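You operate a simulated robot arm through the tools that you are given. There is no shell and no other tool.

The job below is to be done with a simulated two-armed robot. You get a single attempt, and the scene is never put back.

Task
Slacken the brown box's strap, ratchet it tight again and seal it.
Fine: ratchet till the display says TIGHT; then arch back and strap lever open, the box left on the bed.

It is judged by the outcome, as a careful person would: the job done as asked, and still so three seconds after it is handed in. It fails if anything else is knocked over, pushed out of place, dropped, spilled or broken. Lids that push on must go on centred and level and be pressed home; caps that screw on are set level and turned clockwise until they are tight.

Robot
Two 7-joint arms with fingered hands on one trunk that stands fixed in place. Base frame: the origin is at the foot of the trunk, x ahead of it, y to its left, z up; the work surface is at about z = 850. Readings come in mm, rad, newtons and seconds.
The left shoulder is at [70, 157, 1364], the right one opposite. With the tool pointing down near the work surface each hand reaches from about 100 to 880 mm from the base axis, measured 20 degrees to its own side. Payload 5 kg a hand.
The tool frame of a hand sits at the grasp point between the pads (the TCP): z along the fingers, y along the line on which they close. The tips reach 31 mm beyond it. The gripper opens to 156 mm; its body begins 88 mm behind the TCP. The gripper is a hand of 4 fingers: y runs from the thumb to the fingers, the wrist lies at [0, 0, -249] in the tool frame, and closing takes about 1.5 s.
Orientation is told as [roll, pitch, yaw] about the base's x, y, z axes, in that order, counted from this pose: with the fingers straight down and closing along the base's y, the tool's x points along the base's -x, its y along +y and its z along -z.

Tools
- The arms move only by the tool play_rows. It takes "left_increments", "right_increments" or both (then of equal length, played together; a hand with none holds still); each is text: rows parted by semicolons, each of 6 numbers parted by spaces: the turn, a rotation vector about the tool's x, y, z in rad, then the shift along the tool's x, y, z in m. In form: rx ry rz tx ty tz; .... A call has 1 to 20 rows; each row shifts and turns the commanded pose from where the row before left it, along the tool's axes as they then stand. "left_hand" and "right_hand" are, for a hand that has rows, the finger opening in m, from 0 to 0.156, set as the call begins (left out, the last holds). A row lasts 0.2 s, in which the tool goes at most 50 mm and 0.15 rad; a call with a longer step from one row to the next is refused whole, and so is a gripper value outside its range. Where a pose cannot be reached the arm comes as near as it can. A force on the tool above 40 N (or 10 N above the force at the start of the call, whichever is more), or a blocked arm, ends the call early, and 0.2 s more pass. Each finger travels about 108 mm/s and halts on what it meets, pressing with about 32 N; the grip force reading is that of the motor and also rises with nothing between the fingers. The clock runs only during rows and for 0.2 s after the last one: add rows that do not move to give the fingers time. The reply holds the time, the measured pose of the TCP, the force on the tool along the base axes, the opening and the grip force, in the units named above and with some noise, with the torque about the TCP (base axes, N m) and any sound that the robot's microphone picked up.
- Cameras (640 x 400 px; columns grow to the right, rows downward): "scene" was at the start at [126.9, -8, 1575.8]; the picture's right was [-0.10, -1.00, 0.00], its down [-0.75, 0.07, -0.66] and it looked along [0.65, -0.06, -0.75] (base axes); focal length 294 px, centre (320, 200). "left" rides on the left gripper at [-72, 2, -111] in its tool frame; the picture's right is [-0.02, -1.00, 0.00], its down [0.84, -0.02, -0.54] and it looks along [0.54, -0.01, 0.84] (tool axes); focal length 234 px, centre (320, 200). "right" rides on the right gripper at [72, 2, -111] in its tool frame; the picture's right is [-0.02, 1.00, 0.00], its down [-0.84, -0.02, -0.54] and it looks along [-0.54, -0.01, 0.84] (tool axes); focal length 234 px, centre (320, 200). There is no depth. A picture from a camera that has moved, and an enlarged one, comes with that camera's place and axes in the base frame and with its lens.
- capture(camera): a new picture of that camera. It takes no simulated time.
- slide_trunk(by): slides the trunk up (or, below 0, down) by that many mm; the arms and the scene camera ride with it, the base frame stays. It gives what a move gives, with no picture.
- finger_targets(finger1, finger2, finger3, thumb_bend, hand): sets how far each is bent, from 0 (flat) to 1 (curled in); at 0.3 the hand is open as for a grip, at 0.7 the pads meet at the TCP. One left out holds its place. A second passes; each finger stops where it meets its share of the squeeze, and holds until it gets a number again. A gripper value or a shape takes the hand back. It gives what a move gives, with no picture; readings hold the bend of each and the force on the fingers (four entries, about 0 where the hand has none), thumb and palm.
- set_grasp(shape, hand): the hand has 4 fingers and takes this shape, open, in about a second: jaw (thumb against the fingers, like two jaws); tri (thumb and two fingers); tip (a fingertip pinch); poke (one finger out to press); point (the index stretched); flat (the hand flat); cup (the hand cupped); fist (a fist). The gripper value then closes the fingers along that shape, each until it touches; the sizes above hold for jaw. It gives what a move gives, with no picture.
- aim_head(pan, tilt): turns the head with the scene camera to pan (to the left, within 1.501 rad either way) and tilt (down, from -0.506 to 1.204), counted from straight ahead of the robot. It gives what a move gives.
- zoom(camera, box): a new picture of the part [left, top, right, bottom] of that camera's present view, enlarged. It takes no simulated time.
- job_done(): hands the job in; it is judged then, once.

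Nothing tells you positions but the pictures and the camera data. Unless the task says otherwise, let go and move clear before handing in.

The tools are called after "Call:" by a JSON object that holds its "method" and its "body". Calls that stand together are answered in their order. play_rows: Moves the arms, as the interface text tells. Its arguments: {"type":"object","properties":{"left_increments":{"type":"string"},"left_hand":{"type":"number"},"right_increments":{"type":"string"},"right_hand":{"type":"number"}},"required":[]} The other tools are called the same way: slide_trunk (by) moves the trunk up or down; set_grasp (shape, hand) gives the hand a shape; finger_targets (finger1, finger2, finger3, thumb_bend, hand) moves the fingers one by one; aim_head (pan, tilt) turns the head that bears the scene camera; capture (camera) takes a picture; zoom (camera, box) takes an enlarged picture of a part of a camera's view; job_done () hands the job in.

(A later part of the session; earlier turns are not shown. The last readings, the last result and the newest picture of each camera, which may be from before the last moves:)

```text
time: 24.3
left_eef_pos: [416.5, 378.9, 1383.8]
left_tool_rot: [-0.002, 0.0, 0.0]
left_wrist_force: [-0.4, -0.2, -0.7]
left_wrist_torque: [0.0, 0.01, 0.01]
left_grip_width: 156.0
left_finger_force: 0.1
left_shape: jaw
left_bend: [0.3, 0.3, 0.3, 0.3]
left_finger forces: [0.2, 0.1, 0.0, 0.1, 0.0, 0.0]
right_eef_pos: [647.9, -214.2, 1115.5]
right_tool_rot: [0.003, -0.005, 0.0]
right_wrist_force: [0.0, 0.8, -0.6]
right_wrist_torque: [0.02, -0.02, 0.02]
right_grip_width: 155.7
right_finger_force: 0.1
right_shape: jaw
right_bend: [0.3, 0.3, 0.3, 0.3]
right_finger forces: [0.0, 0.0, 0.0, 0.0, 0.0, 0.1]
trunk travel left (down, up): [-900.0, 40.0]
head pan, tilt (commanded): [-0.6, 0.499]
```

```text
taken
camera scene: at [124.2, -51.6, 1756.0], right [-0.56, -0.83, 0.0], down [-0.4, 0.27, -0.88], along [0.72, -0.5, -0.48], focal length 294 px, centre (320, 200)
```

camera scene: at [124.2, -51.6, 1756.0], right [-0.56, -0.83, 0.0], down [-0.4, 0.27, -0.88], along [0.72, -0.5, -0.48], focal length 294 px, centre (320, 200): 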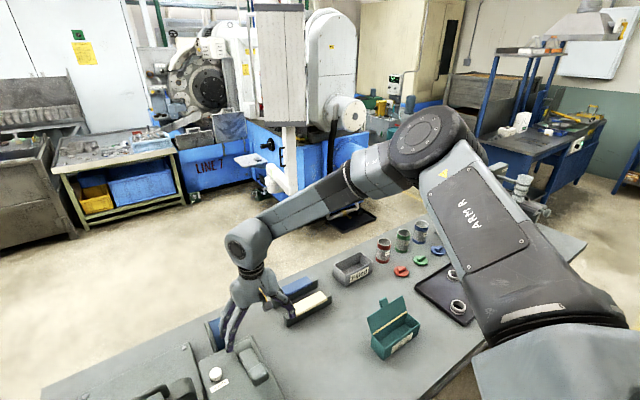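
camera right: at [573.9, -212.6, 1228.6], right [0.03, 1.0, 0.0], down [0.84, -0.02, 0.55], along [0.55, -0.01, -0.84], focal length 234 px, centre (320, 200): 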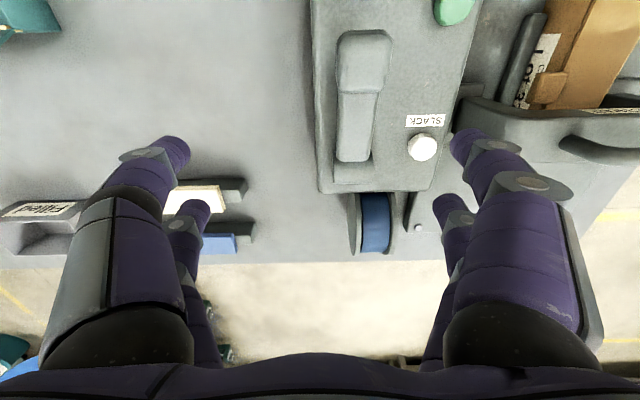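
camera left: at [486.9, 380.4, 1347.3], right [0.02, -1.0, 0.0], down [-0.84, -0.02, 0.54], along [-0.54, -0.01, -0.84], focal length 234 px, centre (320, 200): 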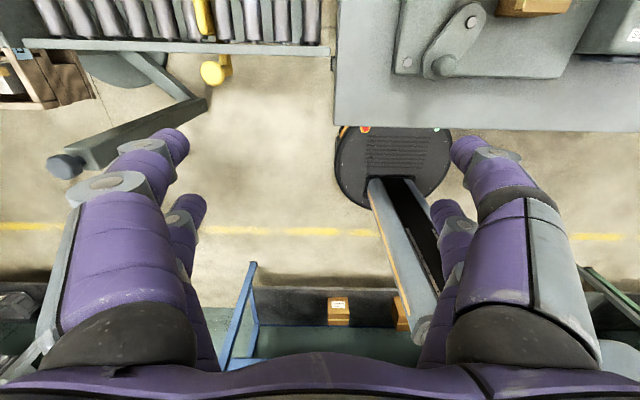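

The arm is bent with the elbow out, so a wrist joint rather than arm length seems to limit it. I will lower the trunk back and tilt the hand forward so the wrist stays nearer; first I lift the hand clear.

Call:
{"method": "play_rows", "body": {"right_increments": "0 0 0 0.03 0 -0.035; 0 0 0 0.03 0 -0.035; 0 0 0 0.03 0 -0.035"}}

Call:
{"method": "slide_trunk", "body": {"by": -150}}

Call:
{"method": "aim_head", "body": {"pan": -0.096, "tilt": 0.853}}

```text
time: 25.1
left_eef_pos: [414.9, 379.0, 1384.9]
left_tool_rot: [0.001, 0.001, 0.001]
left_wrist_force: [0.7, -0.1, 0.2]
left_wrist_torque: [-0.04, -0.06, 0.05]
left_grip_width: 155.6
left_finger_force: 0.1
left_shape: jaw
left_bend: [0.3, 0.3, 0.3, 0.3]
left_finger forces: [0.0, 0.1, 0.1, 0.0, 0.1, 0.0]
right_eef_pos: [551.7, -213.7, 1222.6]
right_tool_rot: [0.001, -0.006, -0.002]
right_wrist_force: [-0.1, 0.0, 0.2]
right_wrist_torque: [-0.01, -0.05, 0.02]
right_grip_width: 155.6
right_finger_force: 0.0
right_shape: jaw
right_bend: [0.3, 0.3, 0.3, 0.3]
right_finger forces: [0.0, 0.1, 0.0, 0.0, 0.0, 0.0]
trunk travel left (down, up): [-900.0, 40.0]
head pan, tilt (commanded): [-0.6, 0.499]
```

```text
time: 26.8
left_eef_pos: [416.3, 379.0, 1235.2]
left_tool_rot: [0.0, 0.0, 0.0]
left_wrist_force: [-0.3, 0.3, 0.7]
left_wrist_torque: [0.03, -0.01, -0.02]
left_grip_width: 156.2
left_finger_force: 0.0
left_shape: jaw
left_bend: [0.3, 0.3, 0.3, 0.3]
left_finger forces: [0.1, 0.0, 0.0, 0.1, 0.0, 0.0]
right_eef_pos: [553.9, -213.7, 1072.9]
right_tool_rot: [0.002, -0.004, -0.001]
right_wrist_force: [0.0, 0.3, 0.1]
right_wrist_torque: [0.02, -0.02, -0.01]
right_grip_width: 155.6
right_finger_force: 0.0
right_shape: jaw
right_bend: [0.3, 0.3, 0.3, 0.3]
right_finger forces: [0.0, 0.1, 0.1, 0.0, 0.0, 0.1]
trunk travel left (down, up): [-750.0, 190.0]
head pan, tilt (commanded): [-0.6, 0.499]
```

```text
time: 27.8
left_eef_pos: [417.1, 379.4, 1234.5]
left_tool_rot: [0.002, 0.0, 0.0]
left_wrist_force: [0.2, -0.2, 0.2]
left_wrist_torque: [0.0, -0.02, -0.01]
left_grip_width: 155.9
left_finger_force: 0.1
left_shape: jaw
left_bend: [0.3, 0.3, 0.3, 0.3]
left_finger forces: [0.0, 0.1, 0.0, 0.1, 0.0, 0.0]
right_eef_pos: [554.5, -213.8, 1072.4]
right_tool_rot: [0.002, -0.002, -0.001]
right_wrist_force: [-0.1, 0.1, -0.2]
right_wrist_torque: [0.0, 0.0, -0.02]
right_grip_width: 155.6
right_finger_force: 0.1
right_shape: jaw
right_bend: [0.3, 0.3, 0.3, 0.3]
right_finger forces: [0.0, 0.0, 0.0, 0.0, 0.0, 0.0]
trunk travel left (down, up): [-750.0, 190.0]
head pan, tilt (commanded): [-0.096, 0.853]
```

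The hand is at (554, -214, 1072) with the trunk back. I tilt it forward by 0.4 rad and look.

Call:
{"method": "play_rows", "body": {"right_increments": "0 -0.1 0 0 0 0; 0 -0.1 0 0 0 0; 0 -0.1 0 0 0 0; 0 -0.1 0 0 0 0; 0 0 0 -0.0223 0.0088 0.0192; 0 0 0 -0.0223 0.0088 0.0192; 0 0 0 -0.0223 0.0088 0.0192; 0 0 0 -0.0223 0.0088 0.0192; 0 0 0 -0.0223 0.0088 0.0192; 0 0 0 0 0 0"}}

Call:
{"method": "capture", "body": {"camera": "right"}}

Call:
{"method": "zoom", "body": {"camera": "scene", "box": [270, 130, 430, 230]}}

```text
time: 30.0
left_eef_pos: [416.2, 378.4, 1236.9]
left_tool_rot: [0.001, 0.0, 0.0]
left_wrist_force: [-0.3, -0.3, 0.0]
left_wrist_torque: [-0.01, -0.04, -0.04]
left_grip_width: 155.8
left_finger_force: 0.0
left_shape: jaw
left_bend: [0.3, 0.3, 0.3, 0.3]
left_finger forces: [0.0, 0.0, 0.0, 0.0, 0.0, 0.0]
right_eef_pos: [694.3, -167.9, 1025.7]
right_tool_rot: [0.002, -0.404, -0.001]
right_wrist_force: [0.4, 0.8, 0.5]
right_wrist_torque: [0.04, -0.04, -0.02]
right_grip_width: 155.8
right_finger_force: 0.1
right_shape: jaw
right_bend: [0.3, 0.3, 0.3, 0.3]
right_finger forces: [0.0, 0.1, 0.0, 0.0, 0.0, 0.0]
trunk travel left (down, up): [-750.0, 190.0]
head pan, tilt (commanded): [-0.096, 0.853]
```

```text
taken
camera right: at [583.4, -166.9, 1102.5], right [0.02, 1.0, 0.01], down [0.56, -0.02, 0.83], along [0.83, -0.01, -0.56], focal length 234 px, centre (320, 200)
```

right: 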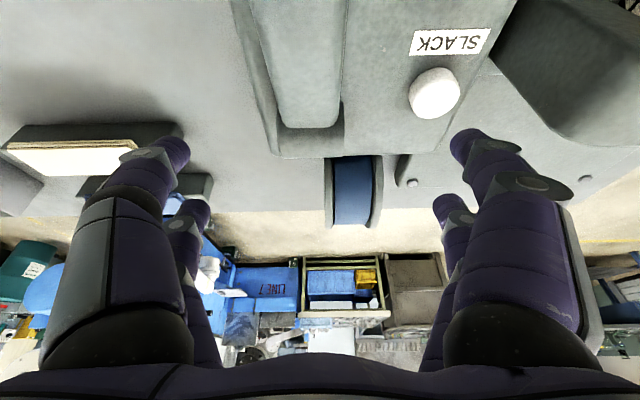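

```text
4.00 times, centred on (350, 180) of scene
camera zoom: at [125.4, -7.9, 1575.9], right [-0.1, -1.0, 0.0], down [-0.75, 0.07, -0.66], along [0.65, -0.06, -0.75], focal length 1176 px, centre (200, 280)
```

zoom: 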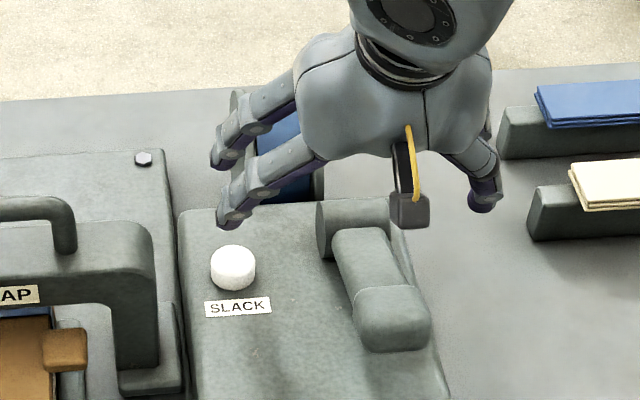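

The forward tilt works and the near left fingertip is about 45 mm above SLACK, slightly left of it. I shift 7 mm right and go down 33 mm to just above the button.

Call:
{"method": "play_rows", "body": {"right_increments": "0 0 0 0.0064 -0.007 0.0152; 0 0 0 0.0064 0 0.0152; 0 0 0 0 0 0"}}

Call:
{"method": "capture", "body": {"camera": "right"}}

Call:
{"method": "zoom", "body": {"camera": "scene", "box": [290, 150, 410, 225]}}

```text
time: 30.8
left_eef_pos: [417.2, 380.5, 1235.2]
left_tool_rot: [0.002, 0.0, 0.001]
left_wrist_force: [-0.1, 0.0, -0.6]
left_wrist_torque: [-0.01, -0.07, -0.02]
left_grip_width: 155.9
left_finger_force: 0.0
left_shape: jaw
left_bend: [0.3, 0.3, 0.3, 0.3]
left_finger forces: [0.0, 0.0, 0.0, 0.0, 0.0, 0.0]
right_eef_pos: [695.2, -176.9, 993.0]
right_tool_rot: [0.002, -0.406, -0.005]
right_wrist_force: [-0.4, -0.2, 0.2]
right_wrist_torque: [-0.01, -0.01, -0.02]
right_grip_width: 156.0
right_finger_force: 0.0
right_shape: jaw
right_bend: [0.3, 0.3, 0.3, 0.3]
right_finger forces: [0.0, 0.0, 0.0, 0.1, 0.0, 0.1]
trunk travel left (down, up): [-750.0, 190.0]
head pan, tilt (commanded): [-0.096, 0.853]
```

```text
taken
camera right: at [584.1, -174.7, 1069.3], right [0.02, 1.0, 0.01], down [0.56, -0.02, 0.83], along [0.83, -0.01, -0.56], focal length 234 px, centre (320, 200)
```

right: 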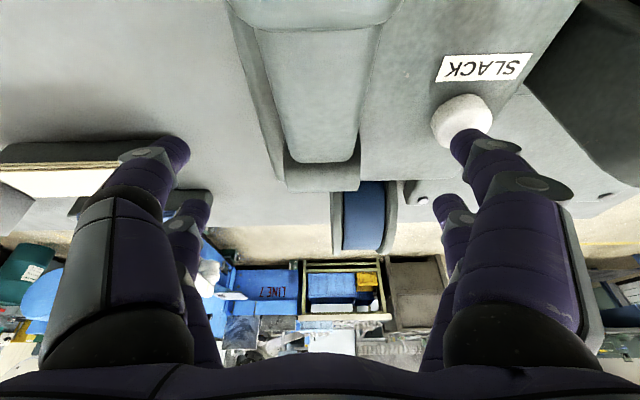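

```text
5.33 times, centred on (350, 188) of scene
camera zoom: at [126.4, -7.5, 1575.8], right [-0.1, -1.0, 0.0], down [-0.75, 0.07, -0.66], along [0.65, -0.06, -0.75], focal length 1568 px, centre (160, 267)
```

zoom: 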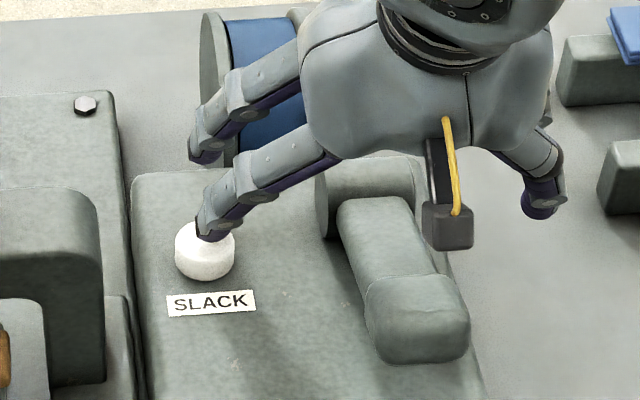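

The fingertip is right above the SLACK button. I press down in small steps and watch the force.

Call:
{"method": "play_rows", "body": {"right_increments": "0 0 0 0.0016 0 0.0037; 0 0 0 0.0016 0 0.0037; 0 0 0 0.0016 0 0.0037"}}

```text
time: 31.6
left_eef_pos: [417.5, 380.0, 1235.9]
left_tool_rot: [0.0, -0.001, 0.001]
left_wrist_force: [-0.7, -0.6, 0.0]
left_wrist_torque: [0.01, 0.03, -0.01]
left_grip_width: 155.6
left_finger_force: 0.1
left_shape: jaw
left_bend: [0.3, 0.3, 0.3, 0.3]
left_finger forces: [0.0, 0.1, 0.0, 0.0, 0.0, 0.0]
right_eef_pos: [694.8, -178.3, 981.7]
right_tool_rot: [0.003, -0.404, -0.005]
right_wrist_force: [-0.2, 0.0, 3.6]
right_wrist_torque: [0.26, 0.09, 0.05]
right_grip_width: 155.9
right_finger_force: 0.1
right_shape: jaw
right_bend: [0.3, 0.3, 0.3, 0.3]
right_finger forces: [3.1, 0.0, 0.1, 0.0, 0.1, 0.0]
trunk travel left (down, up): [-750.0, 190.0]
head pan, tilt (commanded): [-0.096, 0.853]
heard: click
```

I heard a click with 3.6 N of contact. I check the display.

Call:
{"method": "zoom", "body": {"camera": "scene", "box": [300, 200, 420, 290]}}

Call:
{"method": "zoom", "body": {"camera": "scene", "box": [290, 150, 410, 225]}}

```text
4.44 times, centred on (360, 245) of scene
camera zoom: at [126.4, -8.1, 1575.8], right [-0.1, -1.0, 0.0], down [-0.75, 0.07, -0.66], along [0.65, -0.06, -0.75], focal length 1306 px, centre (142, 0)
```

zoom: 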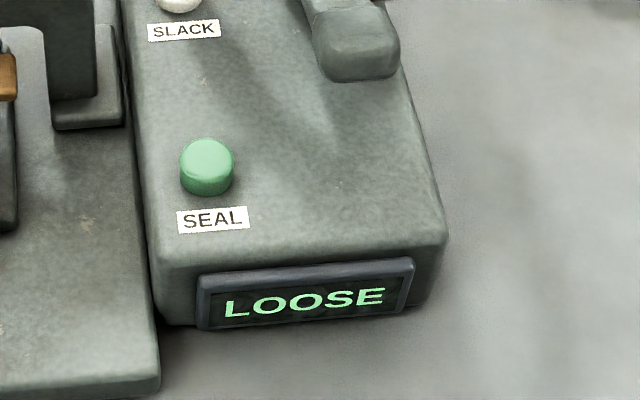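

```text
5.33 times, centred on (350, 188) of scene
camera zoom: at [126.4, -8.1, 1575.8], right [-0.1, -1.0, 0.0], down [-0.75, 0.07, -0.66], along [0.65, -0.06, -0.75], focal length 1568 px, centre (160, 267)
```

zoom: 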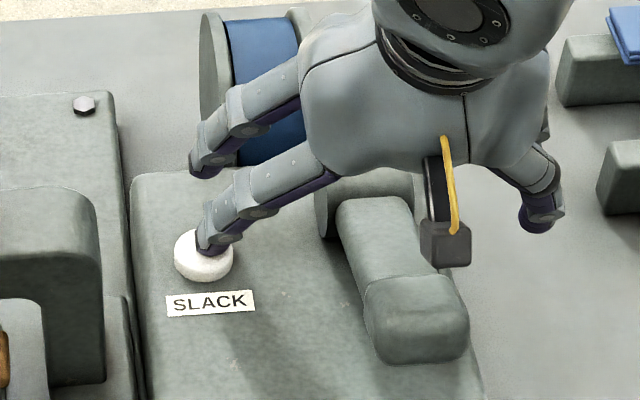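

SLACK worked: the display now reads LOOSE. I lift off the button, move back over the ratchet grip (about (590, -174, 1000)), and level the hand.

Call:
{"method": "play_rows", "body": {"right_increments": "0 0 0 -0.0117 0 -0.0277; 0 0 0 -0.0117 0 -0.0277; 0 0 0 0.0286 0.0012 -0.0222; 0 0 0 0.0286 0.0012 -0.0222; 0 0 0 0.0286 0.0012 -0.0222; 0 0.101 0 0 0 0; 0 0.101 0 0 0 0; 0 0.101 0 0 0 0; 0 0.101 0 0 0 0; 0 0 0 0 0 0"}}

Call:
{"method": "capture", "body": {"camera": "right"}}

Call:
{"method": "zoom", "body": {"camera": "scene", "box": [290, 150, 410, 225]}}

```text
time: 33.8
left_eef_pos: [416.7, 378.9, 1235.3]
left_tool_rot: [0.001, -0.001, -0.001]
left_wrist_force: [-0.2, -0.1, 1.3]
left_wrist_torque: [0.0, 0.02, 0.01]
left_grip_width: 155.8
left_finger_force: 0.1
left_shape: jaw
left_bend: [0.3, 0.3, 0.3, 0.3]
left_finger forces: [0.1, 0.0, 0.1, 0.1, 0.1, 0.1]
right_eef_pos: [588.4, -173.2, 1069.3]
right_tool_rot: [0.002, 0.003, 0.0]
right_wrist_force: [0.0, -0.1, 0.0]
right_wrist_torque: [-0.01, -0.04, -0.06]
right_grip_width: 156.0
right_finger_force: 0.2
right_shape: jaw
right_bend: [0.3, 0.3, 0.3, 0.3]
right_finger forces: [0.0, 0.0, 0.0, 0.0, 0.1, 0.0]
trunk travel left (down, up): [-750.0, 190.0]
head pan, tilt (commanded): [-0.096, 0.853]
```

```text
taken
camera right: at [516.4, -171.5, 1182.8], right [0.03, 1.0, 0.0], down [0.84, -0.02, 0.54], along [0.54, -0.01, -0.84], focal length 234 px, centre (320, 200)
```

right: 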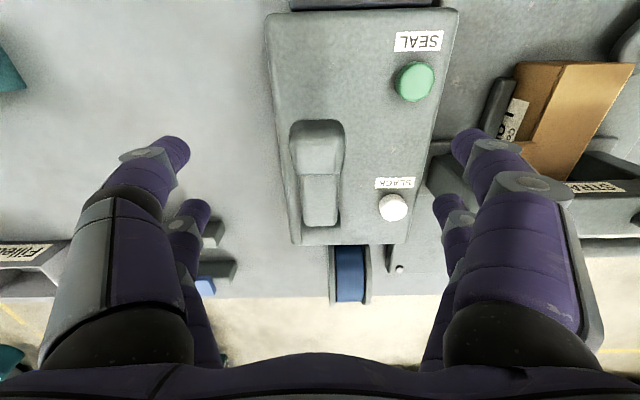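

```text
5.33 times, centred on (350, 188) of scene
camera zoom: at [126.4, -7.8, 1575.8], right [-0.1, -1.0, 0.0], down [-0.75, 0.07, -0.66], along [0.65, -0.06, -0.75], focal length 1568 px, centre (160, 267)
```

zoom: 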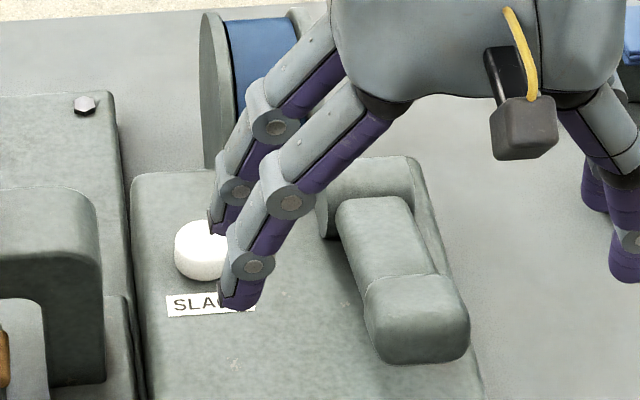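

The grip is centred below the open hand at about (585, -175). I lower the hand so the fingers straddle the grip.

Call:
{"method": "play_rows", "body": {"right_increments": "0 0 0 0.001 -0.001 0.025; 0 0 0 0.001 -0.001 0.025; 0 0 0 0 0 0.02; 0 0 0 0 0 0"}}

Call:
{"method": "capture", "body": {"camera": "right"}}

Call:
{"method": "zoom", "body": {"camera": "scene", "box": [290, 150, 410, 225]}}

```text
time: 34.8
left_eef_pos: [418.1, 379.2, 1235.6]
left_tool_rot: [-0.001, 0.0, 0.0]
left_wrist_force: [0.1, -0.4, 0.6]
left_wrist_torque: [-0.01, 0.03, 0.01]
left_grip_width: 155.9
left_finger_force: 0.0
left_shape: jaw
left_bend: [0.3, 0.3, 0.3, 0.3]
left_finger forces: [0.0, 0.1, 0.1, 0.0, 0.1, 0.1]
right_eef_pos: [588.8, -174.6, 998.3]
right_tool_rot: [0.001, -0.001, -0.001]
right_wrist_force: [-0.4, -0.4, 0.5]
right_wrist_torque: [-0.03, 0.02, 0.03]
right_grip_width: 155.7
right_finger_force: 0.0
right_shape: jaw
right_bend: [0.3, 0.3, 0.3, 0.3]
right_finger forces: [0.1, 0.1, 0.1, 0.0, 0.1, 0.1]
trunk travel left (down, up): [-750.0, 190.0]
head pan, tilt (commanded): [-0.096, 0.853]
```

```text
taken
camera right: at [516.1, -173.2, 1111.8], right [0.03, 1.0, 0.0], down [0.84, -0.02, 0.54], along [0.54, -0.01, -0.84], focal length 234 px, centre (320, 200)
```

right: 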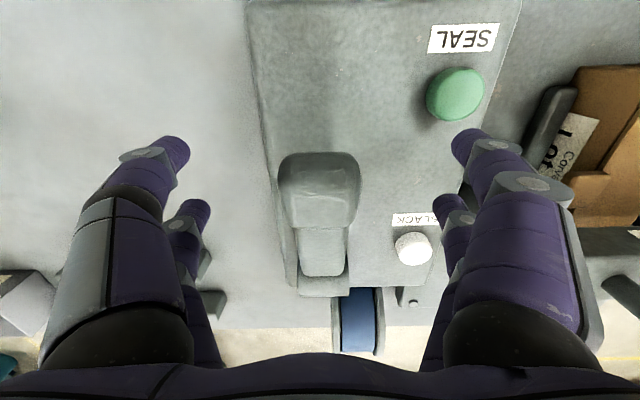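

```text
5.33 times, centred on (350, 188) of scene
camera zoom: at [126.9, -7.9, 1575.7], right [-0.1, -1.0, 0.0], down [-0.75, 0.07, -0.66], along [0.65, -0.06, -0.75], focal length 1568 px, centre (160, 267)
```

zoom: 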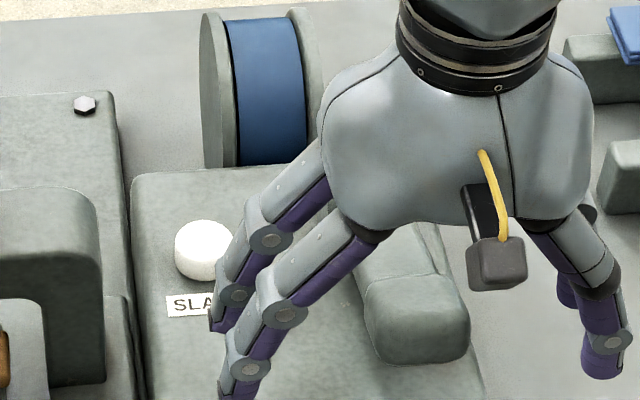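

The grip lies between the fingers, slightly nearer the robot than the TCP. I shift back 6 mm and close on it.

Call:
{"method": "play_rows", "body": {"right_increments": "0 0 0 0.006 0 0; 0 0 0 0 0 0; 0 0 0 0 0 0; 0 0 0 0 0 0; 0 0 0 0 0 0; 0 0 0 0 0 0; 0 0 0 0 0 0", "right_hand": 0.02}}

Call:
{"method": "capture", "body": {"camera": "right"}}

Call:
{"method": "zoom", "body": {"camera": "scene", "box": [290, 170, 410, 275]}}

```text
time: 36.4
left_eef_pos: [417.4, 379.5, 1234.2]
left_tool_rot: [0.0, 0.001, 0.001]
left_wrist_force: [0.9, 0.3, -0.6]
left_wrist_torque: [0.05, 0.01, 0.02]
left_grip_width: 155.9
left_finger_force: 0.1
left_shape: jaw
left_bend: [0.3, 0.3, 0.3, 0.3]
left_finger forces: [0.0, 0.0, 0.0, 0.0, 0.1, 0.1]
right_eef_pos: [581.2, -175.7, 998.2]
right_tool_rot: [0.0, 0.005, -0.002]
right_wrist_force: [-3.7, -0.7, -14.0]
right_wrist_torque: [-0.32, -0.53, 0.12]
right_grip_width: 35.3
right_finger_force: 31.8
right_shape: jaw
right_bend: [0.73, 0.73, 0.74, 0.71]
right_finger forces: [31.2, 31.5, 29.6, 0.0, 27.4, 0.1]
trunk travel left (down, up): [-750.0, 190.0]
head pan, tilt (commanded): [-0.096, 0.853]
```

```text
taken
camera right: at [509.8, -174.3, 1111.7], right [0.03, 1.0, 0.0], down [0.84, -0.02, 0.54], along [0.54, -0.01, -0.84], focal length 234 px, centre (320, 200)
```

right: 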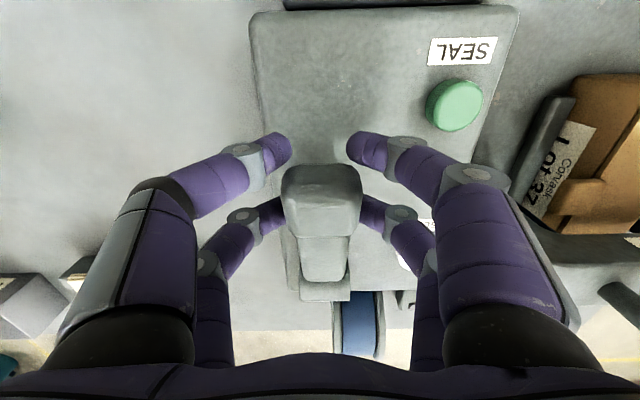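

```text
3.81 times, centred on (350, 222) of scene
camera zoom: at [127.7, -8.5, 1575.5], right [-0.1, -1.0, 0.0], down [-0.75, 0.07, -0.66], along [0.65, -0.06, -0.75], focal length 1120 px, centre (206, 114)
```

zoom: 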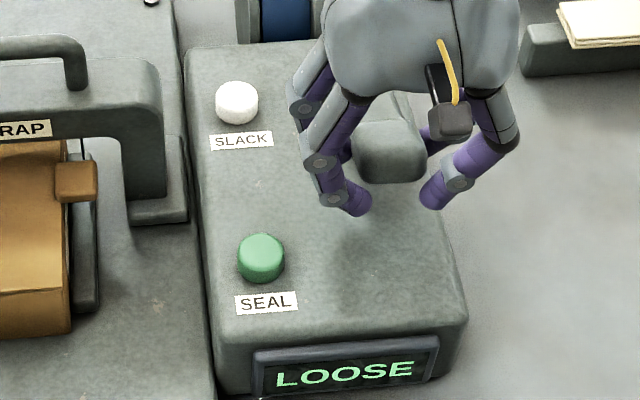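

The near finger pair closed just in front of the grip's rounded end rather than on its sides. I open, shift 12 mm forward, and close again.

Call:
{"method": "play_rows", "body": {"right_increments": "0 0 0 0 0 0; 0 0 0 0 0 0; 0 0 0 0 0 0; 0 0 0 0 0 0; 0 0 0 -0.012 0 0; 0 0 0 0 0 0", "right_hand": 0.12}}

Call:
{"method": "capture", "body": {"camera": "right"}}

```text
time: 37.8
left_eef_pos: [416.8, 380.0, 1235.1]
left_tool_rot: [0.0, 0.0, 0.001]
left_wrist_force: [0.1, 0.2, -0.7]
left_wrist_torque: [0.04, 0.03, 0.0]
left_grip_width: 155.9
left_finger_force: 0.0
left_shape: jaw
left_bend: [0.3, 0.3, 0.3, 0.3]
left_finger forces: [0.0, 0.1, 0.1, 0.0, 0.1, 0.0]
right_eef_pos: [593.9, -175.3, 999.4]
right_tool_rot: [0.002, 0.001, -0.002]
right_wrist_force: [-0.2, 0.7, 0.9]
right_wrist_torque: [0.02, -0.02, -0.06]
right_grip_width: 119.7
right_finger_force: 0.0
right_shape: jaw
right_bend: [0.26, 0.26, 0.26, 0.51]
right_finger forces: [0.1, 0.0, 0.0, 0.1, 0.0, 0.1]
trunk travel left (down, up): [-750.0, 190.0]
head pan, tilt (commanded): [-0.096, 0.853]
```

```text
taken
camera right: at [520.9, -173.1, 1112.5], right [0.03, 1.0, 0.0], down [0.84, -0.02, 0.54], along [0.54, -0.01, -0.84], focal length 234 px, centre (320, 200)
```

right: 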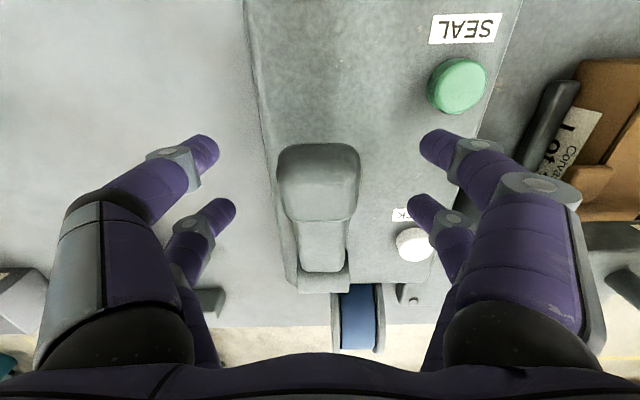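

Now the fingers straddle the grip's sides properly. I close on it.

Call:
{"method": "play_rows", "body": {"right_increments": "0 0 0 0 0 0; 0 0 0 0 0 0; 0 0 0 0 0 0; 0 0 0 0 0 0; 0 0 0 0 0 0; 0 0 0 0 0 0", "right_hand": 0.02}}

Call:
{"method": "capture", "body": {"camera": "right"}}

Call:
{"method": "zoom", "body": {"camera": "scene", "box": [290, 170, 410, 275]}}

```text
time: 39.2
left_eef_pos: [417.8, 378.9, 1234.7]
left_tool_rot: [0.0, 0.002, 0.0]
left_wrist_force: [-0.1, 0.4, -0.1]
left_wrist_torque: [0.0, 0.0, -0.05]
left_grip_width: 155.8
left_finger_force: 0.1
left_shape: jaw
left_bend: [0.3, 0.3, 0.3, 0.3]
left_finger forces: [0.0, 0.0, 0.1, 0.0, 0.0, 0.0]
right_eef_pos: [592.9, -175.5, 998.3]
right_tool_rot: [0.002, 0.004, 0.0]
right_wrist_force: [-2.3, -1.0, -11.1]
right_wrist_torque: [-0.11, -0.28, 0.11]
right_grip_width: 35.3
right_finger_force: 31.8
right_shape: jaw
right_bend: [0.73, 0.73, 0.73, 0.7]
right_finger forces: [28.5, 29.1, 28.8, 0.0, 29.0, 0.1]
trunk travel left (down, up): [-750.0, 190.0]
head pan, tilt (commanded): [-0.096, 0.853]
```

```text
taken
camera right: at [521.1, -173.6, 1111.5], right [0.03, 1.0, 0.0], down [0.84, -0.02, 0.54], along [0.54, -0.01, -0.84], focal length 234 px, centre (320, 200)
```

right: 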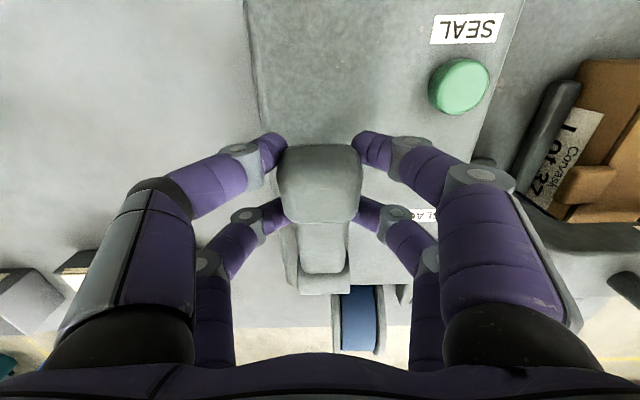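

```text
3.81 times, centred on (350, 222) of scene
camera zoom: at [127.8, -8.5, 1575.6], right [-0.1, -1.0, 0.0], down [-0.75, 0.07, -0.66], along [0.65, -0.06, -0.75], focal length 1120 px, centre (206, 114)
```

zoom: 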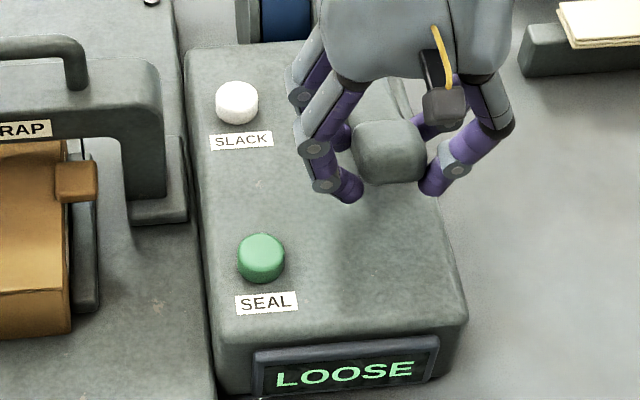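

The hand holds the grip (35 mm wide). I test the stroke direction gently by pressing down about 10 mm along its arc.

Call:
{"method": "play_rows", "body": {"right_increments": "0 0 0 0.0012 0 0.0049; 0 0 0 0.0012 0 0.0049; 0 0 0 0 0 0"}}

Call:
{"method": "zoom", "body": {"camera": "scene", "box": [290, 170, 410, 275]}}

```text
time: 40.0
left_eef_pos: [416.4, 378.7, 1234.4]
left_tool_rot: [0.001, -0.001, 0.0]
left_wrist_force: [-0.3, 0.1, -0.1]
left_wrist_torque: [0.0, 0.01, -0.02]
left_grip_width: 156.0
left_finger_force: 0.1
left_shape: jaw
left_bend: [0.3, 0.3, 0.3, 0.3]
left_finger forces: [0.0, 0.1, 0.0, 0.0, 0.1, 0.1]
right_eef_pos: [593.0, -175.8, 991.8]
right_tool_rot: [0.003, -0.004, -0.004]
right_wrist_force: [4.3, -3.0, 10.7]
right_wrist_torque: [-0.17, -1.16, 0.1]
right_grip_width: 36.2
right_finger_force: 32.3
right_shape: jaw
right_bend: [0.73, 0.74, 0.74, 0.71]
right_finger forces: [29.8, 36.0, 36.4, 0.0, 31.6, 0.0]
trunk travel left (down, up): [-750.0, 190.0]
head pan, tilt (commanded): [-0.096, 0.853]
```

```text
3.81 times, centred on (350, 222) of scene
camera zoom: at [125.8, -8.1, 1576.0], right [-0.1, -1.0, 0.0], down [-0.75, 0.07, -0.66], along [0.65, -0.06, -0.75], focal length 1120 px, centre (206, 114)
```

zoom: 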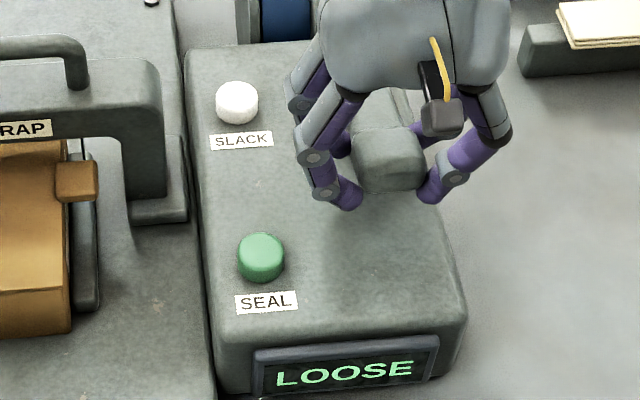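

The handle gave a little with about 20 N more force. I press a bit further to see whether it travels or is against a stop.

Call:
{"method": "play_rows", "body": {"right_increments": "0 0 0 0.001 0 0.0049; 0 0 0 0.001 0 0.0049; 0 0 0 0 0 0"}}

Call:
{"method": "zoom", "body": {"camera": "scene", "box": [290, 170, 410, 275]}}

```text
time: 40.8
left_eef_pos: [416.7, 379.9, 1234.7]
left_tool_rot: [0.001, 0.0, 0.002]
left_wrist_force: [-0.7, -0.1, -0.4]
left_wrist_torque: [-0.01, 0.0, 0.01]
left_grip_width: 156.0
left_finger_force: 0.1
left_shape: jaw
left_bend: [0.3, 0.3, 0.3, 0.3]
left_finger forces: [0.0, 0.0, 0.0, 0.1, 0.1, 0.1]
right_eef_pos: [590.4, -175.2, 982.6]
right_tool_rot: [0.003, -0.004, -0.003]
right_wrist_force: [10.3, -5.0, 18.2]
right_wrist_torque: [-0.16, -2.04, 0.07]
right_grip_width: 36.9
right_finger_force: 32.0
right_shape: jaw
right_bend: [0.73, 0.76, 0.76, 0.7]
right_finger forces: [31.1, 39.2, 39.9, 0.0, 33.6, 0.0]
trunk travel left (down, up): [-750.0, 190.0]
head pan, tilt (commanded): [-0.096, 0.853]
```

```text
3.81 times, centred on (350, 222) of scene
camera zoom: at [126.1, -8.0, 1575.9], right [-0.1, -1.0, 0.0], down [-0.75, 0.07, -0.66], along [0.65, -0.06, -0.75], focal length 1120 px, centre (206, 114)
```

zoom: 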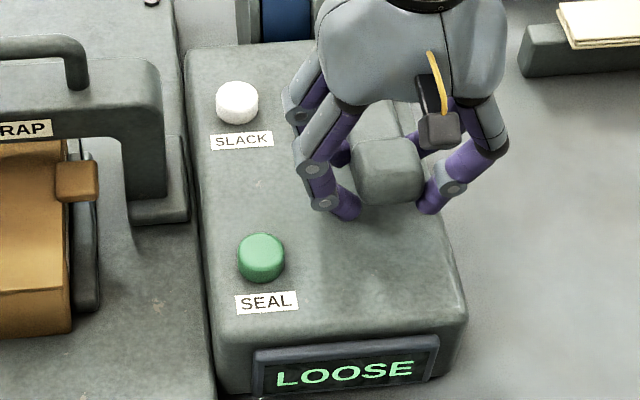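

The grip is travelling down against resistance and the display still says LOOSE. I continue another 8 mm.

Call:
{"method": "play_rows", "body": {"right_increments": "0 0 0 0.0003 0 0.004; 0 0 0 0.0003 0 0.004; 0 0 0 0 0 0"}}

Call:
{"method": "zoom", "body": {"camera": "scene", "box": [290, 170, 410, 275]}}

```text
time: 41.6
left_eef_pos: [416.8, 379.4, 1234.9]
left_tool_rot: [-0.002, 0.001, 0.001]
left_wrist_force: [0.5, -0.7, 0.6]
left_wrist_torque: [-0.02, 0.03, 0.02]
left_grip_width: 155.7
left_finger_force: 0.0
left_shape: jaw
left_bend: [0.3, 0.3, 0.3, 0.3]
left_finger forces: [0.1, 0.1, 0.1, 0.0, 0.0, 0.0]
right_eef_pos: [591.0, -173.7, 973.6]
right_tool_rot: [0.004, -0.003, -0.004]
right_wrist_force: [16.4, -2.5, 22.2]
right_wrist_torque: [-0.1, -2.6, 0.0]
right_grip_width: 37.8
right_finger_force: 32.2
right_shape: jaw
right_bend: [0.72, 0.77, 0.77, 0.7]
right_finger forces: [31.5, 41.1, 41.6, 0.0, 33.2, 0.0]
trunk travel left (down, up): [-750.0, 190.0]
head pan, tilt (commanded): [-0.096, 0.853]
```

```text
3.81 times, centred on (350, 222) of scene
camera zoom: at [126.5, -7.6, 1575.9], right [-0.1, -1.0, 0.0], down [-0.75, 0.07, -0.66], along [0.65, -0.06, -0.75], focal length 1120 px, centre (206, 114)
```

zoom: 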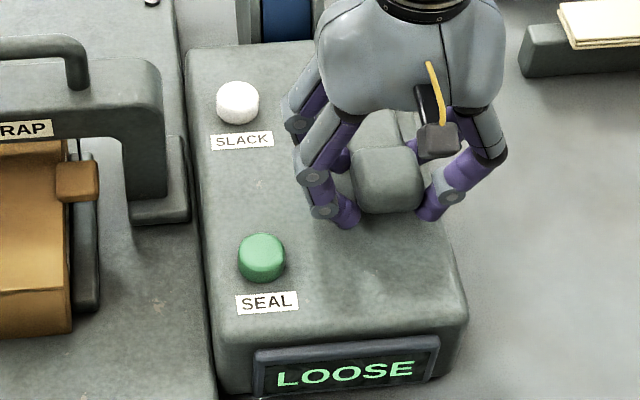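

The handle keeps going down, but my fingertips are nearly at the console top and the hand isn't rotating with it. I release to see whether the handle springs back.

Call:
{"method": "play_rows", "body": {"right_increments": "0 0 0 0 0 -0.002; 0 0 0 0 0 0; 0 0 0 0 0 0; 0 0 0 0 0 0; 0 0 0 0 0 0", "right_hand": 0.11}}

Call:
{"method": "capture", "body": {"camera": "right"}}

Call:
{"method": "zoom", "body": {"camera": "scene", "box": [290, 170, 410, 275]}}

```text
time: 42.8
left_eef_pos: [416.7, 379.5, 1235.0]
left_tool_rot: [0.0, -0.001, 0.0]
left_wrist_force: [0.8, 0.1, -0.1]
left_wrist_torque: [0.0, -0.02, 0.03]
left_grip_width: 155.7
left_finger_force: 0.1
left_shape: jaw
left_bend: [0.3, 0.3, 0.3, 0.3]
left_finger forces: [0.0, 0.0, 0.0, 0.0, 0.0, 0.1]
right_eef_pos: [588.2, -174.5, 973.9]
right_tool_rot: [0.001, 0.001, -0.002]
right_wrist_force: [-0.6, 0.7, -0.1]
right_wrist_torque: [-0.04, 0.0, 0.0]
right_grip_width: 109.6
right_finger_force: 0.1
right_shape: jaw
right_bend: [0.28, 0.28, 0.28, 0.59]
right_finger forces: [0.0, 0.0, 0.1, 0.0, 0.1, 0.0]
trunk travel left (down, up): [-750.0, 190.0]
head pan, tilt (commanded): [-0.096, 0.853]
```

```text
taken
camera right: at [515.8, -173.1, 1087.2], right [0.03, 1.0, 0.0], down [0.84, -0.02, 0.54], along [0.54, -0.01, -0.84], focal length 234 px, centre (320, 200)
```

right: 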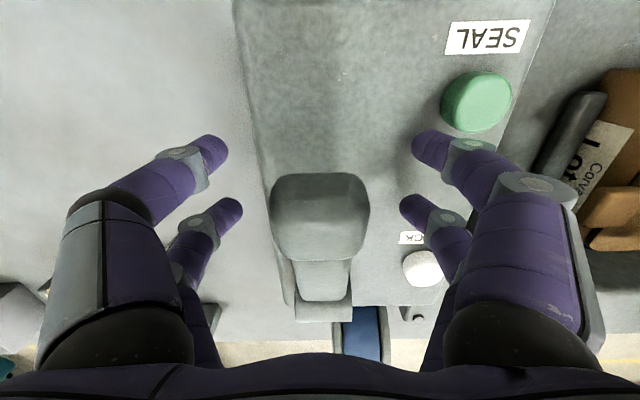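

```text
3.81 times, centred on (350, 222) of scene
camera zoom: at [126.4, -8.1, 1575.8], right [-0.1, -1.0, 0.0], down [-0.75, 0.07, -0.66], along [0.65, -0.06, -0.75], focal length 1120 px, centre (206, 114)
```

zoom: 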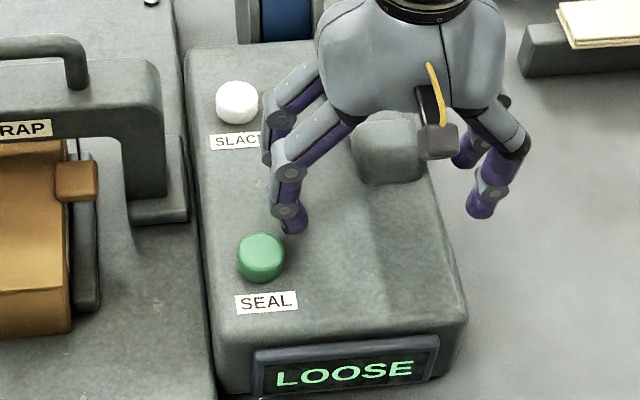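

On release the handle sprang back up, so it is a sprung pump: each full push down is a stroke. I raise the hand, close the fingers, and will pump from above with the fingertips.

Call:
{"method": "play_rows", "body": {"right_increments": "0 0 0 0 0 -0.04; 0 0 0 0 0 -0.04; 0 0 0 0 0 0; 0 0 0 0 0 0; 0 0 0 0 0 0; 0 0 0 0 0 0; 0 0 0 0 0 0; 0 0 0 0 0 0; 0 0 0 0 0 0", "right_hand": 0.11}}

Call:
{"method": "play_rows", "body": {"right_increments": "0 0 0 0 0 0; 0 0 0 0 0 0; 0 0 0 0 0 0; 0 0 0 0 0 0; 0 0 0 0 0 0; 0 0 0 0 0 0; 0 0 0 0 0 0", "right_hand": 0}}

Call:
{"method": "capture", "body": {"camera": "right"}}

Call:
{"method": "zoom", "body": {"camera": "scene", "box": [290, 150, 410, 255]}}

```text
time: 44.8
left_eef_pos: [417.6, 379.9, 1235.6]
left_tool_rot: [0.001, 0.001, 0.001]
left_wrist_force: [0.1, -0.1, 0.1]
left_wrist_torque: [-0.04, -0.05, -0.01]
left_grip_width: 156.0
left_finger_force: 0.0
left_shape: jaw
left_bend: [0.3, 0.3, 0.3, 0.3]
left_finger forces: [0.0, 0.1, 0.0, 0.0, 0.0, 0.1]
right_eef_pos: [588.4, -176.8, 1053.8]
right_tool_rot: [0.001, 0.001, -0.001]
right_wrist_force: [0.9, 0.1, 1.1]
right_wrist_torque: [0.01, 0.02, -0.02]
right_grip_width: 109.7
right_finger_force: 0.1
right_shape: jaw
right_bend: [0.28, 0.28, 0.28, 0.59]
right_finger forces: [0.0, 0.0, 0.0, 0.0, 0.0, 0.0]
trunk travel left (down, up): [-750.0, 190.0]
head pan, tilt (commanded): [-0.096, 0.853]
```

```text
time: 46.4
left_eef_pos: [416.4, 379.5, 1235.0]
left_tool_rot: [0.0, -0.001, -0.001]
left_wrist_force: [0.5, -0.2, 0.7]
left_wrist_torque: [0.01, -0.01, 0.01]
left_grip_width: 156.0
left_finger_force: 0.1
left_shape: jaw
left_bend: [0.3, 0.3, 0.3, 0.3]
left_finger forces: [0.1, 0.0, 0.0, 0.0, 0.1, 0.0]
right_eef_pos: [587.1, -176.6, 1053.9]
right_tool_rot: [0.001, 0.0, -0.002]
right_wrist_force: [-0.6, 0.1, -0.6]
right_wrist_torque: [-0.01, 0.05, 0.01]
right_grip_width: 0.0
right_finger_force: 32.2
right_shape: jaw
right_bend: [0.7, 0.7, 0.7, 0.7]
right_finger forces: [0.0, 0.0, 0.0, 0.1, 0.1, 0.0]
trunk travel left (down, up): [-750.0, 190.0]
head pan, tilt (commanded): [-0.096, 0.853]
```

```text
taken
camera right: at [515.1, -174.7, 1167.0], right [0.03, 1.0, 0.0], down [0.84, -0.02, 0.54], along [0.54, -0.01, -0.84], focal length 234 px, centre (320, 200)
```

right: 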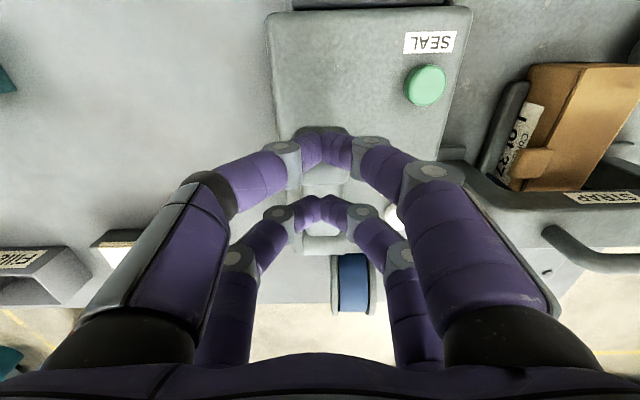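

```text
3.81 times, centred on (350, 202) of scene
camera zoom: at [126.8, -7.9, 1575.7], right [-0.1, -1.0, 0.0], down [-0.75, 0.07, -0.66], along [0.65, -0.06, -0.75], focal length 1120 px, centre (206, 190)
```

zoom: 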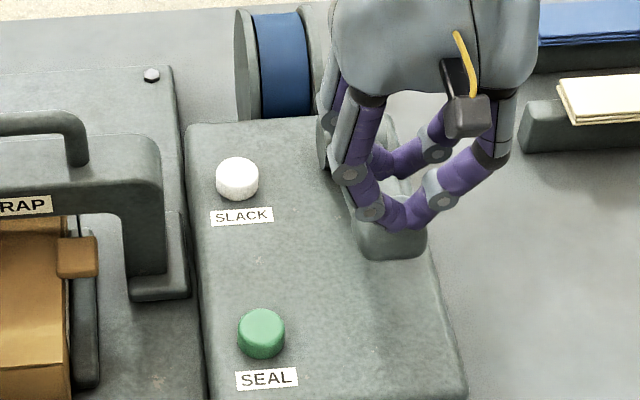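

The closed fingertips hover about 20 mm above the grip. I press down steadily; the call will stop by itself if the force gets high.

Call:
{"method": "play_rows", "body": {"right_increments": "0 0 0 0 0 0.008; 0 0 0 0 0 0.008; 0 0 0 0 0 0.008; 0 0 0 0 0 0.005; 0 0 0 0 0 0.005; 0 0 0 0 0 0.005; 0 0 0 0 0 0.005; 0 0 0 0 0 0.005; 0 0 0 0 0 0.005"}}

Call:
{"method": "zoom", "body": {"camera": "scene", "box": [290, 170, 410, 275]}}

```text
time: 48.4
left_eef_pos: [413.5, 379.6, 1236.7]
left_tool_rot: [0.001, -0.004, 0.0]
left_wrist_force: [0.6, 0.5, 0.0]
left_wrist_torque: [-0.02, 0.0, -0.01]
left_grip_width: 155.8
left_finger_force: 0.1
left_shape: jaw
left_bend: [0.3, 0.3, 0.3, 0.3]
left_finger forces: [0.1, 0.0, 0.0, 0.0, 0.0, 0.0]
right_eef_pos: [588.2, -174.2, 1006.2]
right_tool_rot: [0.003, -0.01, -0.003]
right_wrist_force: [-0.3, -4.9, 40.9]
right_wrist_torque: [-0.25, 0.9, 0.06]
right_grip_width: 0.1
right_finger_force: 32.0
right_shape: jaw
right_bend: [0.7, 0.7, 0.7, 0.7]
right_finger forces: [0.0, 0.0, 0.0, 0.0, 0.0, 0.1]
trunk travel left (down, up): [-750.0, 190.0]
head pan, tilt (commanded): [-0.096, 0.853]
```

```text
3.81 times, centred on (350, 222) of scene
camera zoom: at [121.9, -7.5, 1576.9], right [-0.1, -1.0, 0.0], down [-0.75, 0.07, -0.66], along [0.66, -0.06, -0.75], focal length 1120 px, centre (206, 114)
```

zoom: 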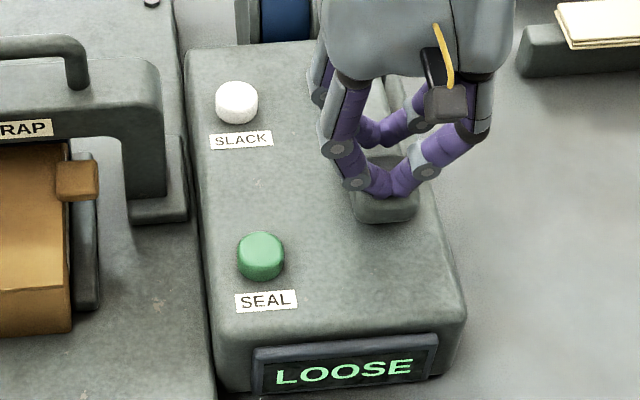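

The handle is down about 28 mm at 41 N with no click yet. I press a little further to tell whether this is the stop.

Call:
{"method": "play_rows", "body": {"right_increments": "0 0 0 0 0 0.003; 0 0 0 0 0 0"}}

Call:
{"method": "zoom", "body": {"camera": "scene", "box": [290, 170, 410, 275]}}

```text
time: 48.7
left_eef_pos: [414.9, 380.7, 1236.4]
left_tool_rot: [0.0, -0.003, 0.0]
left_wrist_force: [-0.2, 0.0, 0.6]
left_wrist_torque: [-0.01, 0.04, 0.0]
left_grip_width: 156.0
left_finger_force: 0.0
left_shape: jaw
left_bend: [0.3, 0.3, 0.3, 0.3]
left_finger forces: [0.0, 0.0, 0.0, 0.1, 0.0, 0.1]
right_eef_pos: [589.9, -173.0, 1006.8]
right_tool_rot: [0.006, -0.008, -0.005]
right_wrist_force: [-7.8, -4.3, 28.4]
right_wrist_torque: [-0.29, 0.93, 0.06]
right_grip_width: 0.0
right_finger_force: 31.9
right_shape: jaw
right_bend: [0.7, 0.7, 0.7, 0.7]
right_finger forces: [0.0, 0.1, 0.0, 0.0, 0.0, 0.1]
trunk travel left (down, up): [-750.0, 190.0]
head pan, tilt (commanded): [-0.096, 0.853]
stopped in row 1 (right hand): the force on the tool passed its limit at 53 N (the readings are from after the stop); the commanded pose is now the measured one
```

```text
3.81 times, centred on (350, 222) of scene
camera zoom: at [123.0, -7.9, 1575.9], right [-0.1, -1.0, 0.0], down [-0.75, 0.07, -0.66], along [0.66, -0.06, -0.75], focal length 1120 px, centre (206, 114)
```

zoom: 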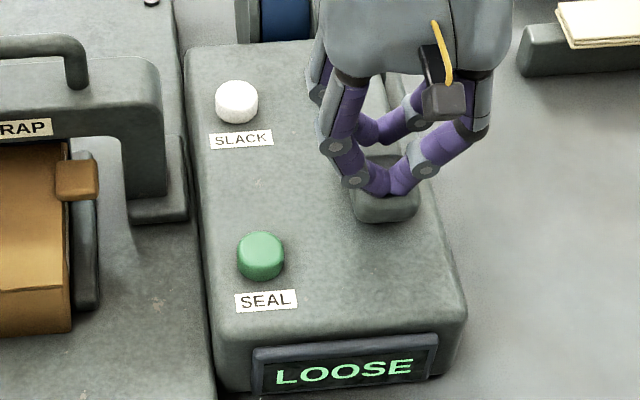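

That looks like a hard stop, without a click. I lift off to see whether the return stroke registers.

Call:
{"method": "play_rows", "body": {"right_increments": "0 0 0 0 0 -0.02; 0 0 0 0 0 -0.03; 0 0 0 0 0 -0.02; 0 0 0 0 0 0"}}

Call:
{"method": "zoom", "body": {"camera": "scene", "box": [290, 170, 410, 275]}}

```text
time: 49.7
left_eef_pos: [417.9, 379.9, 1235.9]
left_tool_rot: [0.001, 0.003, 0.0]
left_wrist_force: [0.4, 0.7, 0.4]
left_wrist_torque: [-0.01, 0.02, -0.02]
left_grip_width: 155.7
left_finger_force: 0.0
left_shape: jaw
left_bend: [0.3, 0.3, 0.3, 0.3]
left_finger forces: [0.0, 0.0, 0.1, 0.0, 0.1, 0.0]
right_eef_pos: [595.0, -174.7, 1073.1]
right_tool_rot: [0.002, -0.005, -0.003]
right_wrist_force: [0.1, -0.2, 0.7]
right_wrist_torque: [-0.02, 0.0, 0.0]
right_grip_width: 0.3
right_finger_force: 33.0
right_shape: jaw
right_bend: [0.7, 0.7, 0.7, 0.7]
right_finger forces: [0.0, 0.0, 0.0, 0.0, 0.0, 0.0]
trunk travel left (down, up): [-750.0, 190.0]
head pan, tilt (commanded): [-0.096, 0.853]
```

```text
3.81 times, centred on (350, 222) of scene
camera zoom: at [128.0, -8.0, 1575.6], right [-0.1, -1.0, 0.0], down [-0.75, 0.07, -0.66], along [0.65, -0.06, -0.75], focal length 1120 px, centre (206, 114)
```

zoom: 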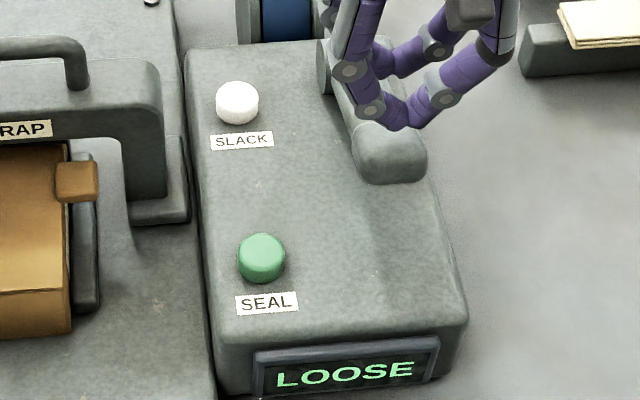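

The handle sprang back and nothing registered, so the working stroke may be upward. I re-grip the handle and test lifting it gently.

Call:
{"method": "play_rows", "body": {"right_increments": "0 0 0 0 0 0; 0 0 0 0 0 0; 0 0 0 0 0 0; 0 0 0 0 0 0; 0 0 0 0 0 0; 0 0 0 0.001 0 0.025; 0 0 0 0.001 0 0.025; 0 0 0 0.001 0 0.02; 0 0 0 0 0 0", "right_hand": 0.11}}

Call:
{"method": "play_rows", "body": {"right_increments": "0 0 0 0 0 0; 0 0 0 0 0 0; 0 0 0 0 0 0; 0 0 0 0 0 0; 0 0 0 0 0 0; 0 0 0 0 0 0", "right_hand": 0.02}}

Call:
{"method": "capture", "body": {"camera": "right"}}

```text
time: 51.7
left_eef_pos: [417.5, 380.3, 1235.2]
left_tool_rot: [0.0, -0.001, 0.001]
left_wrist_force: [0.1, 0.0, -0.6]
left_wrist_torque: [0.03, -0.06, 0.0]
left_grip_width: 156.2
left_finger_force: 0.1
left_shape: jaw
left_bend: [0.3, 0.3, 0.3, 0.3]
left_finger forces: [0.0, 0.0, 0.0, 0.0, 0.0, 0.0]
right_eef_pos: [589.6, -174.4, 1003.7]
right_tool_rot: [0.004, -0.005, -0.005]
right_wrist_force: [-0.6, 0.1, 0.6]
right_wrist_torque: [-0.01, -0.01, -0.06]
right_grip_width: 109.7
right_finger_force: 0.0
right_shape: jaw
right_bend: [0.28, 0.28, 0.28, 0.59]
right_finger forces: [0.0, 0.0, 0.0, 0.1, 0.0, 0.0]
trunk travel left (down, up): [-750.0, 190.0]
head pan, tilt (commanded): [-0.096, 0.853]
```

```text
time: 53.1
left_eef_pos: [418.9, 380.0, 1234.5]
left_tool_rot: [-0.002, 0.001, 0.001]
left_wrist_force: [0.3, -0.2, 0.9]
left_wrist_torque: [0.02, 0.01, 0.02]
left_grip_width: 156.0
left_finger_force: 0.0
left_shape: jaw
left_bend: [0.3, 0.3, 0.3, 0.3]
left_finger forces: [0.0, 0.1, 0.0, 0.1, 0.0, 0.1]
right_eef_pos: [589.8, -174.0, 1003.3]
right_tool_rot: [0.003, -0.005, -0.003]
right_wrist_force: [3.5, -0.3, -5.7]
right_wrist_torque: [-0.04, 0.06, 0.05]
right_grip_width: 39.7
right_finger_force: 31.9
right_shape: jaw
right_bend: [0.73, 0.73, 0.73, 0.7]
right_finger forces: [29.1, 27.9, 28.2, 0.0, 29.3, 0.0]
trunk travel left (down, up): [-750.0, 190.0]
head pan, tilt (commanded): [-0.096, 0.853]
```

```text
taken
camera right: at [516.4, -172.4, 1115.7], right [0.03, 1.0, 0.0], down [0.84, -0.03, 0.55], along [0.55, -0.01, -0.84], focal length 234 px, centre (320, 200)
```

right: 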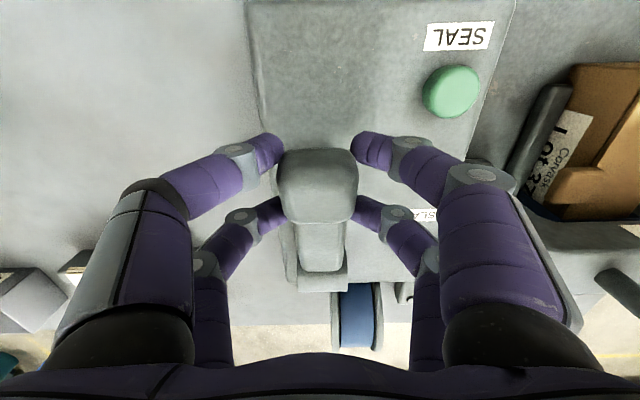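

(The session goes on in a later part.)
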